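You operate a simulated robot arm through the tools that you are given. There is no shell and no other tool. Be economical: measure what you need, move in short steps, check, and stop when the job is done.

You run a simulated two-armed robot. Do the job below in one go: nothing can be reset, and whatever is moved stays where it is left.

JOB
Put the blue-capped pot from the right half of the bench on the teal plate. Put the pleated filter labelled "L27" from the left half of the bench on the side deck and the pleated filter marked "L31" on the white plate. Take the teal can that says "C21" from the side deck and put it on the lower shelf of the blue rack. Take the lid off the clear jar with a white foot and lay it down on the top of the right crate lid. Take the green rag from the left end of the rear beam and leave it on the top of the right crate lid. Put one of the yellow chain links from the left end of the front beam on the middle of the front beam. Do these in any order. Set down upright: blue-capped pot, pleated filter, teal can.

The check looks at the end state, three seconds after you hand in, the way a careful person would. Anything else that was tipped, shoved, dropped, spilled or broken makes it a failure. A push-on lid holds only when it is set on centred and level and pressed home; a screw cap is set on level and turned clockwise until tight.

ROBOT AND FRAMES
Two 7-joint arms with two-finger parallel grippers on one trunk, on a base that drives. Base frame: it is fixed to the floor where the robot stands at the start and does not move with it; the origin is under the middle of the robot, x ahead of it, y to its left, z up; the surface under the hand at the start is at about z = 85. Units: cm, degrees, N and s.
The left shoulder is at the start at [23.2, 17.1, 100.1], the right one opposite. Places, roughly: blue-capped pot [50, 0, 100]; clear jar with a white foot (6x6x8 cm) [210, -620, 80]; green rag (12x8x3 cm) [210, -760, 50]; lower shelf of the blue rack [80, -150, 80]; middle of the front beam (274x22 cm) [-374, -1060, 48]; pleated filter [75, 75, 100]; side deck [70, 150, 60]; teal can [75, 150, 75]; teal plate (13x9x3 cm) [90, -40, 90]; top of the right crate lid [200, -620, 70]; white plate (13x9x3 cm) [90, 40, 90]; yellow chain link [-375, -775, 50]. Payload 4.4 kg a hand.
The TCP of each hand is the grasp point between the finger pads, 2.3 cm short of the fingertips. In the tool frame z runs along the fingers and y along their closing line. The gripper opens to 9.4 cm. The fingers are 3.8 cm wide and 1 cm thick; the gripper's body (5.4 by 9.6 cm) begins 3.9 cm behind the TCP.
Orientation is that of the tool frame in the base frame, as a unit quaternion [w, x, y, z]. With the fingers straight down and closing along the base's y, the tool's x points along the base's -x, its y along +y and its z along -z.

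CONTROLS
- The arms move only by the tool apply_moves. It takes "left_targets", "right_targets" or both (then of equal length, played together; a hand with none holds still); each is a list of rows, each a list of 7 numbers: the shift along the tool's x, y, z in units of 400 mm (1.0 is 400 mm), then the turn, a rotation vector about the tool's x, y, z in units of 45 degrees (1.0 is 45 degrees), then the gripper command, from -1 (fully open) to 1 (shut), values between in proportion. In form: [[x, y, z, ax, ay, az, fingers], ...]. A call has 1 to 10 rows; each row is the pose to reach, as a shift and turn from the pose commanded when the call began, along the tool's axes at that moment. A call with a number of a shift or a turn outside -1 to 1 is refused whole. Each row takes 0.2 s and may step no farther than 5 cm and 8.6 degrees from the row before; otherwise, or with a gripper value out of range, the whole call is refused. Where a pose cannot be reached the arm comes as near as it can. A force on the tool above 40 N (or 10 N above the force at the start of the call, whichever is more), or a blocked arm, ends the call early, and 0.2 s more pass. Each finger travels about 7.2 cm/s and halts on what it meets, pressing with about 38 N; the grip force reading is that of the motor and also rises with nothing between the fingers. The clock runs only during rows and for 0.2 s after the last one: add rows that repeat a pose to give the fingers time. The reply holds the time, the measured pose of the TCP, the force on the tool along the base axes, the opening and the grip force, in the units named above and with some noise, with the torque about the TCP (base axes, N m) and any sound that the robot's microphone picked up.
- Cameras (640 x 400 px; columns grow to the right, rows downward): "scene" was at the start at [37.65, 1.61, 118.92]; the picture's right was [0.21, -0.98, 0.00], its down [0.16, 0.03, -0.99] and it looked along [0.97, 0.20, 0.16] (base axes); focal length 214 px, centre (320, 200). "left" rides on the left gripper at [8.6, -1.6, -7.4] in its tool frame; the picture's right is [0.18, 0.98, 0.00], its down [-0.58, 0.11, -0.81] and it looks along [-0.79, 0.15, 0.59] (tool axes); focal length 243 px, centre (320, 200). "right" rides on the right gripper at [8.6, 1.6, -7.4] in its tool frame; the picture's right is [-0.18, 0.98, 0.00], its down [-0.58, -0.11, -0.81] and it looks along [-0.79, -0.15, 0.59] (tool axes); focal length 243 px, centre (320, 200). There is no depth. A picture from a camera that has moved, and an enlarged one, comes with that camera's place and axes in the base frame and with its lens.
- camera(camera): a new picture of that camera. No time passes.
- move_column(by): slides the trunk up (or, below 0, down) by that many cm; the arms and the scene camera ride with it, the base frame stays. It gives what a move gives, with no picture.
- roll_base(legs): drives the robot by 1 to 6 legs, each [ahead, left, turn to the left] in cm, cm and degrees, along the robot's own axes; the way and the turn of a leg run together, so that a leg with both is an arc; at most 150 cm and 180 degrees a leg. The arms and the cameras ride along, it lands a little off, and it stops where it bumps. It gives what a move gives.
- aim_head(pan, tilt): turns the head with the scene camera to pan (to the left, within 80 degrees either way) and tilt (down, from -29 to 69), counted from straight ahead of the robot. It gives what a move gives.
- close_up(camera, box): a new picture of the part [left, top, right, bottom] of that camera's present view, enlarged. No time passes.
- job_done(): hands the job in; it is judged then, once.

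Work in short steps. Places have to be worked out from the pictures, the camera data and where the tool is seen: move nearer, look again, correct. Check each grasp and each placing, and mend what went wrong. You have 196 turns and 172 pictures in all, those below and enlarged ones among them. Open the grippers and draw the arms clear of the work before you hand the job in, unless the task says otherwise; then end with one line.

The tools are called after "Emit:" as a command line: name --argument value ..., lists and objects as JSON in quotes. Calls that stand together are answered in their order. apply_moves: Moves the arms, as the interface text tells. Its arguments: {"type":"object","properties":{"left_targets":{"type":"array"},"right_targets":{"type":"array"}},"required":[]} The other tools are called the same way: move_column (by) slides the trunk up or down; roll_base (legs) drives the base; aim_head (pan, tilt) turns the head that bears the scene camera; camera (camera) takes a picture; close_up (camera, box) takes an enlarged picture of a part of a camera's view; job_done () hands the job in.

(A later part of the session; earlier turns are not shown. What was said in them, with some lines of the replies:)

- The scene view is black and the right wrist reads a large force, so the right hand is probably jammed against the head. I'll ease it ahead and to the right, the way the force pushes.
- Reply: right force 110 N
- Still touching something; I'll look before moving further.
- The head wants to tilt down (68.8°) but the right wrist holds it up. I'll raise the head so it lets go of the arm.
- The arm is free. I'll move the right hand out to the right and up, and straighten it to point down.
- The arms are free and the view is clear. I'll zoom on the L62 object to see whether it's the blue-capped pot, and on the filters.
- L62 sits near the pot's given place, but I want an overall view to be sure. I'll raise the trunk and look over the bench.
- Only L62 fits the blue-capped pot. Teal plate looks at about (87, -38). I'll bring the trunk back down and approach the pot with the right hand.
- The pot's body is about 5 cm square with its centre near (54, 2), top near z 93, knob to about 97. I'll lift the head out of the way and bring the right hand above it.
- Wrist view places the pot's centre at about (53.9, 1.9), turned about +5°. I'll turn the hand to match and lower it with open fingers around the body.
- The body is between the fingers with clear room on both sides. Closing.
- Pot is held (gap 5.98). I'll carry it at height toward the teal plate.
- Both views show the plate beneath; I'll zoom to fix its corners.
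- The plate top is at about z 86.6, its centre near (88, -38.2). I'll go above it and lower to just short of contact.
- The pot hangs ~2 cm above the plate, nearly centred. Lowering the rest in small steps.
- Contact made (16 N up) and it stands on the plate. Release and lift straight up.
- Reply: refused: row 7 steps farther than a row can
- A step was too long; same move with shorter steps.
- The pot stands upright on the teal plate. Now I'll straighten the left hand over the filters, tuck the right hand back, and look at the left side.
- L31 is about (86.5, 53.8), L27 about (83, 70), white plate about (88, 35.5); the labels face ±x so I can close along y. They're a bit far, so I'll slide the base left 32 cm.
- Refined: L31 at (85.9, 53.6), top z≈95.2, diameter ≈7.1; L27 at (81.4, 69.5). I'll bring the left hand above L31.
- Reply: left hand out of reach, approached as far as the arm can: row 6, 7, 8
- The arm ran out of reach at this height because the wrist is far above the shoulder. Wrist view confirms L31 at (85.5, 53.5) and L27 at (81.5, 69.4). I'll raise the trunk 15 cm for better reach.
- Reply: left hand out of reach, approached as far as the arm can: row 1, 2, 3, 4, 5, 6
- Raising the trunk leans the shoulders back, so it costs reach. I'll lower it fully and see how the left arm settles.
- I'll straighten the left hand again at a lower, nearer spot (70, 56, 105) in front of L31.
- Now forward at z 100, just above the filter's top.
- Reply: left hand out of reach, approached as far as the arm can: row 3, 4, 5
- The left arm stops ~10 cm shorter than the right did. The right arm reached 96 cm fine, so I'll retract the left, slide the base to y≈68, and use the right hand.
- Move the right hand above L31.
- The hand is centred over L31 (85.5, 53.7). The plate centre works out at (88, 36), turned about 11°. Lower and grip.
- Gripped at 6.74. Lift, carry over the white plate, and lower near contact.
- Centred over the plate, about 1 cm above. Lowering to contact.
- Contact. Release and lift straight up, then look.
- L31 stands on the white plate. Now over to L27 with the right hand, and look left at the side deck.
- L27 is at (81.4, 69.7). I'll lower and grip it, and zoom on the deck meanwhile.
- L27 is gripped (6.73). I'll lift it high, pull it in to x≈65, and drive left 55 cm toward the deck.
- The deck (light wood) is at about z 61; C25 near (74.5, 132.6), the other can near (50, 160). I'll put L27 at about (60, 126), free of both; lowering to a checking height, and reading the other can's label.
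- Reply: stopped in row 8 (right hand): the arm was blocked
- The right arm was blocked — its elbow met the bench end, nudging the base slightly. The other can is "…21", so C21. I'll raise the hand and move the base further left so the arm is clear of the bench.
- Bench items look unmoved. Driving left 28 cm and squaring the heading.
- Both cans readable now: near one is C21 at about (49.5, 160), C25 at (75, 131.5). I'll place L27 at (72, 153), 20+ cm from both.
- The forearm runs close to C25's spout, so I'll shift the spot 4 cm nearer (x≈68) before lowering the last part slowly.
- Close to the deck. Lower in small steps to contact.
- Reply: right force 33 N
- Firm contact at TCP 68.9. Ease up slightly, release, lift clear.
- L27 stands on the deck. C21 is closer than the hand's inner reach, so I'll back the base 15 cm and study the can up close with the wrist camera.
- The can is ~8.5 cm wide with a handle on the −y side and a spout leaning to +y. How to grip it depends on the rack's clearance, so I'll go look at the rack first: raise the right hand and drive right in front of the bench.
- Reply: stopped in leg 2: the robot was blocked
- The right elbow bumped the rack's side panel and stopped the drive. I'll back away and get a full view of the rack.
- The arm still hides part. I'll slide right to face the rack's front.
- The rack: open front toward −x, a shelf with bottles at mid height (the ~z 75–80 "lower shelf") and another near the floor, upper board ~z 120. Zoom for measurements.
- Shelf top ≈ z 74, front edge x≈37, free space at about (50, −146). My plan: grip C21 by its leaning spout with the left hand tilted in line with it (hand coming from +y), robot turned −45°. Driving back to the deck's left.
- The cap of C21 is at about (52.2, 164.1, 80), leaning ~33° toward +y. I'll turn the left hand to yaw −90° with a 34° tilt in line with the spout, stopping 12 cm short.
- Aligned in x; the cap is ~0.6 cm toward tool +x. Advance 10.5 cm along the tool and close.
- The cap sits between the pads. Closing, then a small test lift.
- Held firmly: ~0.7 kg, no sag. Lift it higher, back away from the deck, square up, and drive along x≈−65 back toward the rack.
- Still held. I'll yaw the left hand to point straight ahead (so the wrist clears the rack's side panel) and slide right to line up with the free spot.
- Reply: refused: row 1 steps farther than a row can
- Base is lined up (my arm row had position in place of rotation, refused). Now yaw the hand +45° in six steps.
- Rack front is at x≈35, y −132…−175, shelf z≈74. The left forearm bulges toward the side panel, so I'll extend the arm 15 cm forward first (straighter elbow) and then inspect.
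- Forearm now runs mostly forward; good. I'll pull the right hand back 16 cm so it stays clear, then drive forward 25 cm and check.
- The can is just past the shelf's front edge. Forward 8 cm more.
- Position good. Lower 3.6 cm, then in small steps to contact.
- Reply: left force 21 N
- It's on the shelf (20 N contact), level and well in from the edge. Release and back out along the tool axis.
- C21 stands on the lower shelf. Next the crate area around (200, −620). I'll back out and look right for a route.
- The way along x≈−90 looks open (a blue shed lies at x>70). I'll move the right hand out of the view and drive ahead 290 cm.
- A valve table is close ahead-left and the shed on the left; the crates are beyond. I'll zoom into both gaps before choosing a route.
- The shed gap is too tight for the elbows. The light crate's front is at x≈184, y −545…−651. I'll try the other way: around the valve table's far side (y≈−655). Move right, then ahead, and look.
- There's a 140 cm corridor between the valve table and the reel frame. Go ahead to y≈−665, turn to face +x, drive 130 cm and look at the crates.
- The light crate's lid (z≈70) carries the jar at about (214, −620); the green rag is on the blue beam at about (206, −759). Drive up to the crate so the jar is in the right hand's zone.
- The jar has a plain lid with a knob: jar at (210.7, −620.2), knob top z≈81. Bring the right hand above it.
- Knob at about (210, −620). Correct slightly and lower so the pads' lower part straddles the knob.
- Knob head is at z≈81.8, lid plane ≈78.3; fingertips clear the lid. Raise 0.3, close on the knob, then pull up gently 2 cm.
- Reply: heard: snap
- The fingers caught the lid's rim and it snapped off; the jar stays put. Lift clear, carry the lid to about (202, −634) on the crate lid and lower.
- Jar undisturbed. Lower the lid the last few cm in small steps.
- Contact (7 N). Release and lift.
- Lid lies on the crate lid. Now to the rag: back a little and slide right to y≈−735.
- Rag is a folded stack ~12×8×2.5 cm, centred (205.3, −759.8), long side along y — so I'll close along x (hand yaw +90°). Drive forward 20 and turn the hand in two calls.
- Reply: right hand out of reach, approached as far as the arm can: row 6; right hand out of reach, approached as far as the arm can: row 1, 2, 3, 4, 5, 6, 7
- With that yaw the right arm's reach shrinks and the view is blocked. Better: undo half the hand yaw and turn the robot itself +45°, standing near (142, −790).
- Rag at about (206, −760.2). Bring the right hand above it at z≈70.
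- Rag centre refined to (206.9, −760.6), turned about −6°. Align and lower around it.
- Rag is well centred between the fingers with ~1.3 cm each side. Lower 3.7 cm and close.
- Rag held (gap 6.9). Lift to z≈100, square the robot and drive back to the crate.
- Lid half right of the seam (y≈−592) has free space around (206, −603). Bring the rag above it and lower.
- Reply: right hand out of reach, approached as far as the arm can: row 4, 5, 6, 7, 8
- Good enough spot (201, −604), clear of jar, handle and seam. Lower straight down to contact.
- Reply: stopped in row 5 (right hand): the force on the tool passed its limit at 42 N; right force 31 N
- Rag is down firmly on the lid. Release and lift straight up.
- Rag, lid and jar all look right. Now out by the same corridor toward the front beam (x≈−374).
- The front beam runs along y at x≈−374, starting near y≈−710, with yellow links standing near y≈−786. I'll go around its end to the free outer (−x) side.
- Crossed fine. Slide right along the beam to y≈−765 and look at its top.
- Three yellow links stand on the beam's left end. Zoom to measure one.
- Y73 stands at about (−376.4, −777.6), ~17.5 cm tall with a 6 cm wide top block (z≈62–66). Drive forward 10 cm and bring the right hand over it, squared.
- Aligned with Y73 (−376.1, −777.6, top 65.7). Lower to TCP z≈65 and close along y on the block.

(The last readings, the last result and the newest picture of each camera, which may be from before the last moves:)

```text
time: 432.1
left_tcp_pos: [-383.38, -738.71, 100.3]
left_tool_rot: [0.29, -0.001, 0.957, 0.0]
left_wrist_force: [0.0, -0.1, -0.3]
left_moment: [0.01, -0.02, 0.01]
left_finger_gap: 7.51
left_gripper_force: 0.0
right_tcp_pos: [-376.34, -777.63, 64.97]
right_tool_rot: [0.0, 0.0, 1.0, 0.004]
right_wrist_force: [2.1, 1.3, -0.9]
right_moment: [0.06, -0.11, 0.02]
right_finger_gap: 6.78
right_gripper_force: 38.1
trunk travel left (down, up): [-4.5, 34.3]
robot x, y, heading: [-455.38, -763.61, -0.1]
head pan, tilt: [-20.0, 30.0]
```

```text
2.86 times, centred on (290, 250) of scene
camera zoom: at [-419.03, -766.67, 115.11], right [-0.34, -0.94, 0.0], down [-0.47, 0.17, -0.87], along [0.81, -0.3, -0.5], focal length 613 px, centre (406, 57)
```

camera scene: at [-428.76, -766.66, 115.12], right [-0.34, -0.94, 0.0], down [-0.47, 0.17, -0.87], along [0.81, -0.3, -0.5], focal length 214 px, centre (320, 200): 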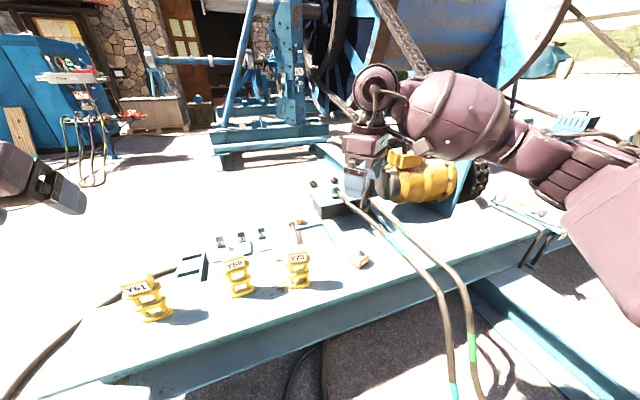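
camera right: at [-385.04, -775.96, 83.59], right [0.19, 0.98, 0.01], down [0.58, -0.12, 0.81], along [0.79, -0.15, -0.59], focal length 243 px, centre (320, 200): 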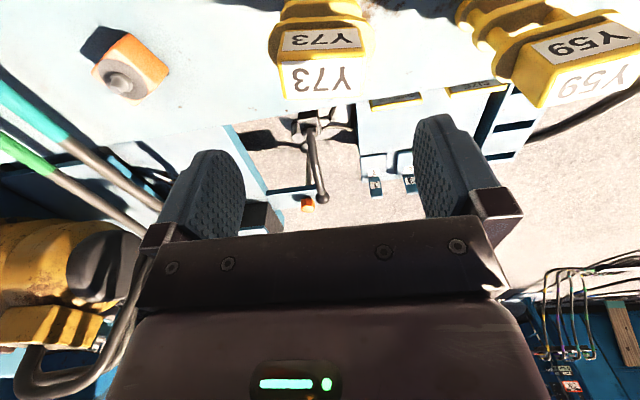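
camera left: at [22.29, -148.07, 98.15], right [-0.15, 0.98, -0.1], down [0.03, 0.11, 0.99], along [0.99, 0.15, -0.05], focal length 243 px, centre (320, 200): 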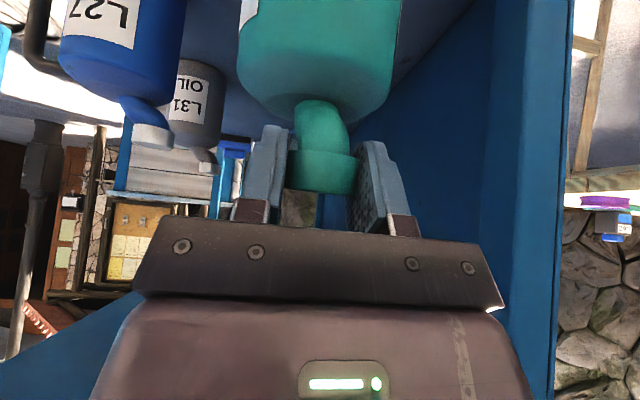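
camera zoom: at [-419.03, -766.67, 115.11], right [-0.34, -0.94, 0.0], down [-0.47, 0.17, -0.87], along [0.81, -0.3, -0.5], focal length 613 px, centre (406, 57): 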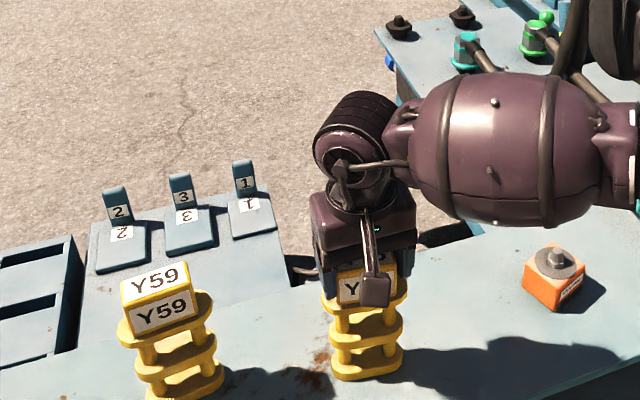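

Gripped (6.78). Lift well up, back off, and drive along the beam toward its middle (y≈−1060).

Emit:
apply_moves --right_targets '[[0, 0, -0.06, 0, 0, 0, 1], [0, 0, -0.17, 0, 0, 0, 1], [0, 0, -0.28, 0, 0, 0, 1], [0, 0, -0.39, 0, 0, 0, 1], [0, 0, -0.5, 0, 0, 0, 1], [0, 0, -0.61, 0, 0, 0, 1], [0, 0, -0.7, 0, 0, 0, 1]]'

Emit:
roll_base --legs '[[-45, 0, 0], [0, -145, 0]]'

Emit:
aim_head --pan -35 --tilt 20

Emit:
camera --camera "scene"

```text
time: 433.7
left_tcp_pos: [-383.46, -738.47, 100.38]
left_tool_rot: [0.292, -0.001, 0.957, 0.0]
left_wrist_force: [-0.3, -0.2, -0.1]
left_moment: [-0.03, 0.01, -0.02]
left_finger_gap: 7.53
left_gripper_force: 0.1
right_tcp_pos: [-376.36, -777.58, 92.78]
right_tool_rot: [0.001, 0.0, 1.0, 0.004]
right_wrist_force: [-0.8, -0.4, -4.5]
right_moment: [-0.04, 0.03, 0.01]
right_finger_gap: 6.75
right_gripper_force: 37.8
trunk travel left (down, up): [-4.5, 34.3]
robot x, y, heading: [-455.59, -763.53, 0.1]
head pan, tilt: [-20.0, 30.0]
```

```text
time: 448.9
left_tcp_pos: [-428.25, -883.0, 100.37]
left_tool_rot: [0.29, 0.001, 0.957, -0.001]
left_wrist_force: [-0.6, 0.2, 0.2]
left_moment: [0.01, 0.02, 0.0]
left_finger_gap: 7.5
left_gripper_force: 0.0
right_tcp_pos: [-421.31, -922.07, 92.75]
right_tool_rot: [-0.001, 0.001, 1.0, 0.004]
right_wrist_force: [-0.9, -0.1, -3.8]
right_moment: [-0.03, 0.0, 0.02]
right_finger_gap: 6.65
right_gripper_force: 38.1
trunk travel left (down, up): [-4.5, 34.3]
robot x, y, heading: [-500.48, -907.59, -0.0]
head pan, tilt: [-20.0, 30.0]
```

```text
time: 449.6
left_tcp_pos: [-428.27, -882.97, 100.26]
left_tool_rot: [0.291, 0.0, 0.957, -0.001]
left_wrist_force: [0.2, 0.7, 0.0]
left_moment: [0.0, 0.01, -0.01]
left_finger_gap: 7.51
left_gripper_force: 0.0
right_tcp_pos: [-421.39, -922.18, 92.73]
right_tool_rot: [0.0, 0.001, 1.0, 0.004]
right_wrist_force: [-0.6, 0.5, -4.8]
right_moment: [-0.01, 0.02, 0.0]
right_finger_gap: 6.67
right_gripper_force: 38.1
trunk travel left (down, up): [-4.5, 34.3]
robot x, y, heading: [-500.7, -907.9, 0.1]
head pan, tilt: [-35.0, 20.0]
```

```text
33 pictures are left
camera scene: at [-464.88, -913.32, 116.7], right [-0.57, -0.82, 0.0], down [-0.28, 0.2, -0.94], along [0.77, -0.54, -0.34], focal length 214 px, centre (320, 200)
```

scene: 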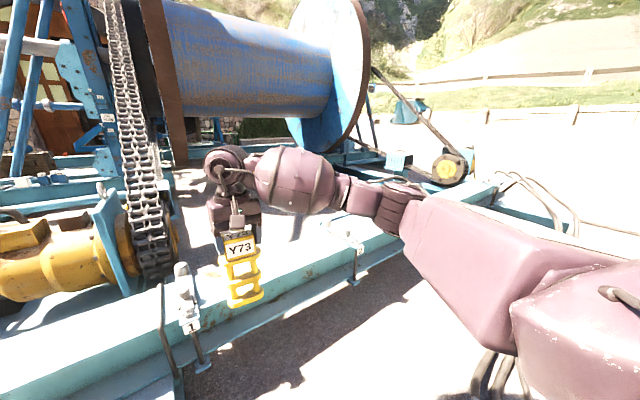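

Link still held. Continue 138 cm right to the middle.

Emit:
roll_base --legs '[[0, -138, 0]]'

Emit:
aim_head --pan -15 --tilt 25

Emit:
camera --camera "scene"

Emit:
camera --camera "right"

```text
time: 462.1
left_tcp_pos: [-428.84, -1023.58, 100.34]
left_tool_rot: [0.291, 0.005, 0.957, -0.002]
left_wrist_force: [-0.9, 1.0, 0.3]
left_moment: [0.02, 0.0, 0.0]
left_finger_gap: 7.49
left_gripper_force: 0.1
right_tcp_pos: [-422.23, -1062.62, 92.54]
right_tool_rot: [0.0, 0.007, 1.0, 0.004]
right_wrist_force: [0.3, 0.6, -4.3]
right_moment: [-0.01, 0.02, 0.0]
right_finger_gap: 6.41
right_gripper_force: 37.7
trunk travel left (down, up): [-4.5, 34.3]
robot x, y, heading: [-501.4, -1047.51, -0.6]
head pan, tilt: [-35.0, 20.0]
```

```text
time: 462.9
left_tcp_pos: [-428.92, -1023.65, 100.36]
left_tool_rot: [0.291, 0.006, 0.957, -0.003]
left_wrist_force: [0.4, -0.2, -0.1]
left_moment: [0.02, 0.01, 0.0]
left_finger_gap: 7.48
left_gripper_force: 0.1
right_tcp_pos: [-422.37, -1062.71, 92.75]
right_tool_rot: [0.0, 0.007, 1.0, 0.003]
right_wrist_force: [-0.3, -0.6, -4.0]
right_moment: [-0.01, -0.01, 0.01]
right_finger_gap: 6.38
right_gripper_force: 37.8
trunk travel left (down, up): [-4.5, 34.3]
robot x, y, heading: [-501.4, -1047.66, -0.8]
head pan, tilt: [-15.0, 25.0]
```

```text
32 pictures are left
camera scene: at [-464.5, -1050.48, 115.9], right [-0.27, -0.96, 0.0], down [-0.41, 0.11, -0.91], along [0.87, -0.25, -0.42], focal length 214 px, centre (320, 200)
```

scene: 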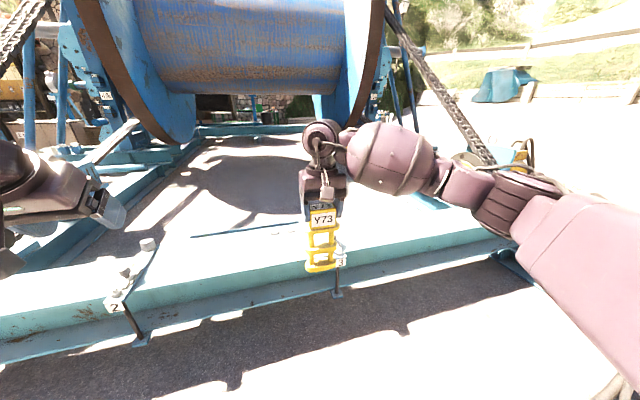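

```text
31 pictures are left
camera right: at [-430.92, -1061.01, 100.15], right [0.2, 0.98, 0.01], down [0.58, -0.12, 0.81], along [0.79, -0.15, -0.59], focal length 243 px, centre (320, 200)
```

right: 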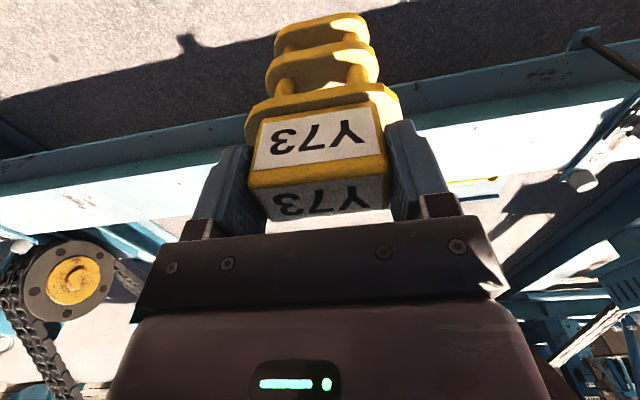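

Link still firmly held (it seems to be squaring itself in the grip). Clamps sit near y −993 and −1081, so I'll place it at y≈−1048: drive forward 46 and left 14.

Emit:
roll_base --legs '[[46, 14, 0.7]]'

Emit:
camera --camera "scene"

Emit:
camera --camera "right"

```text
time: 465.8
left_tcp_pos: [-382.61, -1009.68, 100.3]
left_tool_rot: [0.29, 0.004, 0.957, -0.002]
left_wrist_force: [0.6, -0.1, 0.5]
left_moment: [0.02, -0.02, 0.0]
left_finger_gap: 7.53
left_gripper_force: 0.0
right_tcp_pos: [-375.93, -1048.85, 92.69]
right_tool_rot: [0.001, 0.004, 1.0, 0.003]
right_wrist_force: [0.5, -0.3, -4.2]
right_moment: [0.0, 0.05, -0.02]
right_finger_gap: 6.36
right_gripper_force: 37.9
trunk travel left (down, up): [-4.5, 34.3]
robot x, y, heading: [-455.09, -1033.89, -0.3]
head pan, tilt: [-15.0, 25.0]
```

```text
30 pictures are left
camera scene: at [-418.03, -1036.8, 115.89], right [-0.27, -0.96, 0.0], down [-0.41, 0.11, -0.91], along [0.87, -0.24, -0.42], focal length 214 px, centre (320, 200)
```

scene: 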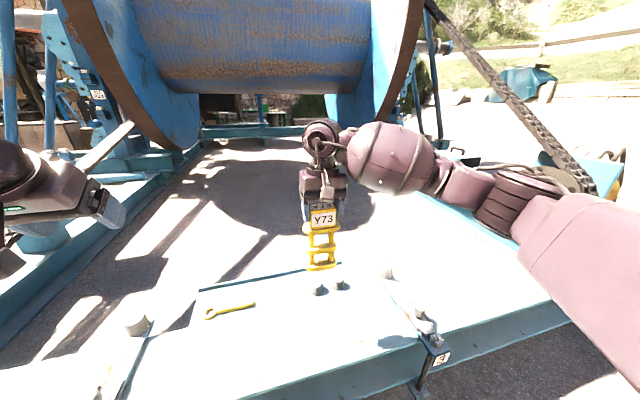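

```text
29 pictures are left
camera right: at [-384.42, -1047.22, 100.14], right [0.19, 0.98, 0.01], down [0.58, -0.12, 0.81], along [0.79, -0.15, -0.59], focal length 243 px, centre (320, 200)
```

right: 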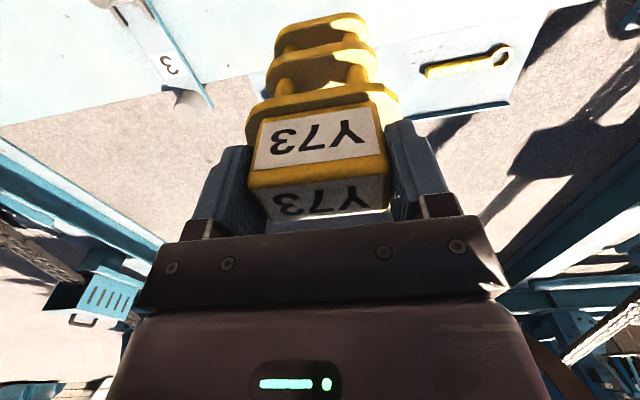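

A tray with a yellow wrench and two pegs lies at the beam's rear edge. Zoom to make sure of clear space under the link.

Emit:
close_up --camera "scene" --box '[180, 200, 460, 400]'

```text
2.00 times, centred on (320, 300) of scene
camera zoom: at [-418.03, -1036.8, 115.89], right [-0.27, -0.96, 0.0], down [-0.41, 0.11, -0.91], along [0.87, -0.24, -0.42], focal length 429 px, centre (320, 0)
```

zoom: 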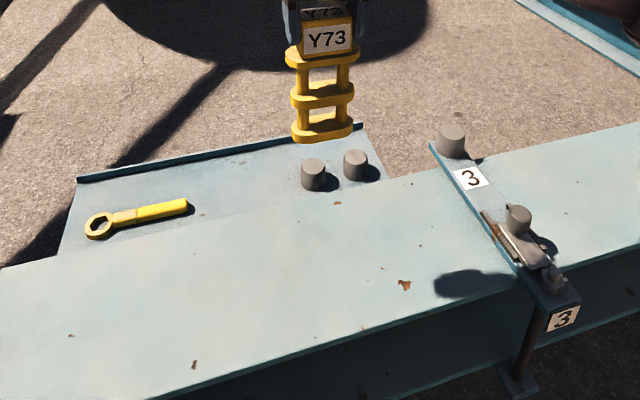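

Beam centre here is (−374, −1046), clear. Lower the link to ~2 cm above, then slowly.

Emit:
apply_moves --right_targets '[[-0.02, 0, 0.11, 0, 0, 0, 1], [-0.035, 0, 0.22, 0, 0, 0, 1], [-0.035, 0, 0.33, 0, 0, 0, 1], [-0.035, 0, 0.44, 0, 0, 0, 1], [-0.035, 0, 0.54, 0, 0, 0, 1], [-0.035, 0, 0.61, 0, 0, 0, 1], [-0.035, 0, 0.63, 0, 0, 0, 1]]'

Emit:
close_up --camera "scene" --box '[220, 180, 420, 340]'

```text
time: 467.4
left_tcp_pos: [-382.52, -1009.85, 100.29]
left_tool_rot: [0.291, 0.003, 0.957, -0.002]
left_wrist_force: [0.1, 0.2, 0.0]
left_moment: [-0.06, 0.02, 0.02]
left_finger_gap: 7.53
left_gripper_force: 0.0
right_tcp_pos: [-374.6, -1048.55, 67.41]
right_tool_rot: [0.0, 0.004, 1.0, 0.004]
right_wrist_force: [0.3, -0.2, -4.5]
right_moment: [0.04, 0.01, -0.01]
right_finger_gap: 6.37
right_gripper_force: 37.7
trunk travel left (down, up): [-4.5, 34.3]
robot x, y, heading: [-454.8, -1033.95, -0.4]
head pan, tilt: [-15.0, 25.0]
```

```text
2.50 times, centred on (320, 260) of scene
camera zoom: at [-418.07, -1036.81, 115.91], right [-0.27, -0.96, 0.0], down [-0.41, 0.11, -0.91], along [0.87, -0.24, -0.42], focal length 536 px, centre (320, 50)
```

zoom: 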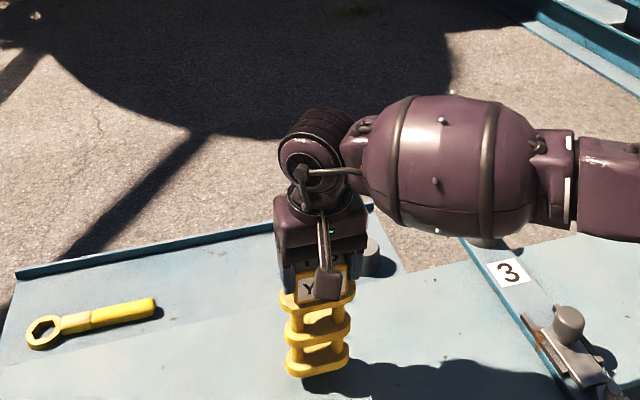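

Emit:
apply_moves --right_targets '[[0, 0, 0.025, 0, 0, 0, 1], [0, 0, 0.045, 0, 0, 0, 1], [0, 0, 0.055, 0, 0, 0, 1], [0, 0, 0.062, 0, 0, 0, 1]]'

```text
time: 468.4
left_tcp_pos: [-382.56, -1009.71, 100.31]
left_tool_rot: [0.29, 0.003, 0.957, -0.001]
left_wrist_force: [0.9, 0.0, -0.5]
left_moment: [0.01, -0.02, 0.01]
left_finger_gap: 7.52
left_gripper_force: 0.2
right_tcp_pos: [-374.44, -1048.77, 64.99]
right_tool_rot: [0.001, 0.005, 1.0, 0.004]
right_wrist_force: [-0.8, 0.1, -3.7]
right_moment: [-0.04, 0.02, 0.0]
right_finger_gap: 6.36
right_gripper_force: 37.9
trunk travel left (down, up): [-4.5, 34.3]
robot x, y, heading: [-454.67, -1034.0, -0.4]
head pan, tilt: [-15.0, 25.0]
```

No contact yet at 65.0; continue in 2 mm steps.

Emit:
apply_moves --right_targets '[[0, 0, 0.006, 0, 0, 0, 1], [0, 0, 0.012, 0, 0, 0, 1]]'

Emit:
camera --camera "right"

```text
time: 469.0
left_tcp_pos: [-382.85, -1009.73, 100.53]
left_tool_rot: [0.293, 0.003, 0.956, -0.002]
left_wrist_force: [0.3, 0.0, 0.4]
left_moment: [-0.01, -0.01, -0.01]
left_finger_gap: 7.53
left_gripper_force: 0.1
right_tcp_pos: [-374.47, -1048.69, 64.95]
right_tool_rot: [0.002, 0.005, 1.0, 0.004]
right_wrist_force: [-5.6, -1.2, 17.9]
right_moment: [-0.99, 0.9, -0.17]
right_finger_gap: 6.41
right_gripper_force: 38.2
trunk travel left (down, up): [-4.5, 34.3]
robot x, y, heading: [-454.74, -1034.15, -0.5]
head pan, tilt: [-15.0, 25.0]
```

```text
26 pictures are left
camera right: at [-383.04, -1046.99, 72.43], right [0.19, 0.98, 0.01], down [0.58, -0.12, 0.81], along [0.79, -0.15, -0.59], focal length 243 px, centre (320, 200)
```

right: 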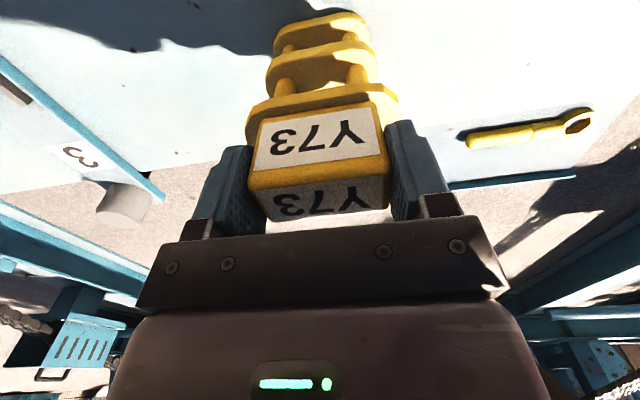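

Contact at the same height as picked (no slip). Ease off, open, and rise straight.

Emit:
apply_moves --right_targets '[[0, 0, -0.01, 0, 0, 0, 1], [0, 0, -0.01, 0, 0, 0, 0.3], [0, 0, -0.01, 0, 0, 0, -0.5], [0, 0, -0.01, 0, 0, 0, -1], [0, 0, -0.01, 0, 0, 0, -1], [0, 0, -0.07, 0, 0, 0, -1], [0, 0, -0.17, 0, 0, 0, -1], [0, 0, -0.28, 0, 0, 0, -1], [0, 0, -0.4, 0, 0, 0, -1], [0, 0, -0.52, 0, 0, 0, -1]]'

Emit:
close_up --camera "scene" --box '[200, 180, 440, 380]'

```text
time: 471.2
left_tcp_pos: [-382.63, -1009.64, 100.45]
left_tool_rot: [0.291, 0.004, 0.957, -0.002]
left_wrist_force: [-0.7, 0.2, -0.5]
left_moment: [-0.03, 0.0, 0.05]
left_finger_gap: 7.51
left_gripper_force: 0.0
right_tcp_pos: [-374.66, -1048.9, 85.56]
right_tool_rot: [0.001, 0.005, 1.0, 0.003]
right_wrist_force: [-0.7, 0.5, -0.1]
right_moment: [0.0, -0.01, 0.01]
right_finger_gap: 9.43
right_gripper_force: 0.0
trunk travel left (down, up): [-4.5, 34.3]
robot x, y, heading: [-454.61, -1033.94, -0.4]
head pan, tilt: [-15.0, 25.0]
```

```text
2.00 times, centred on (320, 280) of scene
camera zoom: at [-418.18, -1036.79, 115.96], right [-0.27, -0.96, 0.0], down [-0.41, 0.11, -0.91], along [0.87, -0.24, -0.42], focal length 429 px, centre (320, 40)
```

zoom: 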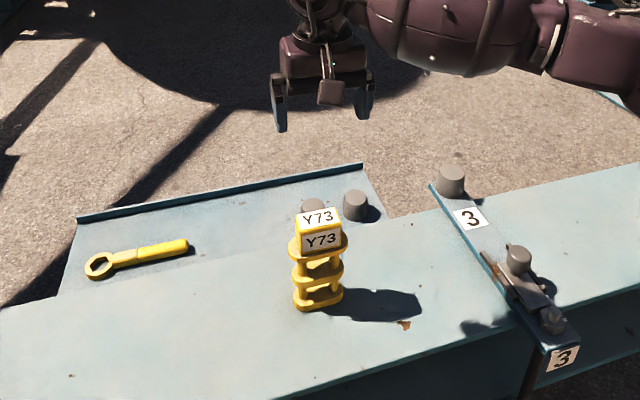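

Y73 stands on the middle of the beam. Open the left hand fully, raise the right, and back away before handing in.

Emit:
apply_moves --right_targets '[[0, 0, -0.1, 0, 0, 0, -1], [0, 0, -0.2, 0, 0, 0, -1], [0, 0, -0.3, 0, 0, 0, -1]]' --left_targets '[[0, 0, 0, 0, 0, 0, -1], [0, 0, 0, 0, 0, 0, -1], [0, 0, 0, 0, 0, 0, -1]]'

Emit:
roll_base --legs '[[-50, 0, 0]]'

Emit:
camera --camera "scene"

```text
time: 472.0
left_tcp_pos: [-382.66, -1009.87, 100.43]
left_tool_rot: [0.291, 0.004, 0.957, -0.002]
left_wrist_force: [0.1, 0.1, -0.6]
left_moment: [0.01, 0.0, 0.01]
left_finger_gap: 9.4
left_gripper_force: 0.0
right_tcp_pos: [-374.63, -1048.79, 97.8]
right_tool_rot: [0.001, 0.004, 1.0, 0.004]
right_wrist_force: [0.4, -0.4, 0.2]
right_moment: [0.02, 0.02, -0.01]
right_finger_gap: 9.41
right_gripper_force: 0.1
trunk travel left (down, up): [-4.5, 34.3]
robot x, y, heading: [-454.88, -1033.54, -0.4]
head pan, tilt: [-15.0, 25.0]
```

```text
time: 474.9
left_tcp_pos: [-432.18, -1009.52, 100.33]
left_tool_rot: [0.292, 0.006, 0.956, -0.003]
left_wrist_force: [-0.9, 1.2, 0.0]
left_moment: [0.0, 0.02, -0.01]
left_finger_gap: 9.4
left_gripper_force: 0.0
right_tcp_pos: [-424.43, -1048.55, 97.47]
right_tool_rot: [0.002, 0.007, 1.0, 0.003]
right_wrist_force: [-0.3, 0.1, -0.5]
right_moment: [-0.01, 0.04, -0.01]
right_finger_gap: 9.4
right_gripper_force: 0.0
trunk travel left (down, up): [-4.5, 34.3]
robot x, y, heading: [-504.5, -1033.37, -0.6]
head pan, tilt: [-15.0, 25.0]
```

```text
24 pictures are left
camera scene: at [-467.88, -1036.47, 115.92], right [-0.27, -0.96, 0.0], down [-0.41, 0.11, -0.91], along [0.87, -0.24, -0.42], focal length 214 px, centre (320, 200)
```

scene: 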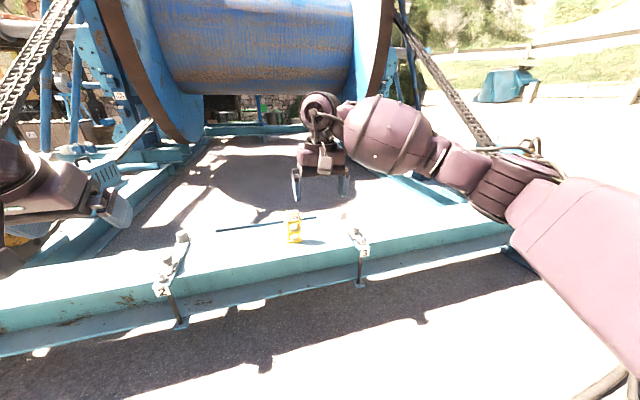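

Everything is placed and checked, the grippers are open and the arms are clear. Handing in.

Emit:
job_done

```text
The job is handed in.
```

I finished all seven placements and handed the job in, with the grippers open and the arms clear. Two bumps along the way: the right elbow touched the bench end while I was lowering the "L27" filter, and touched the blue rack's side panel while driving. I saw nothing tipped or shifted in the pictures afterwards.
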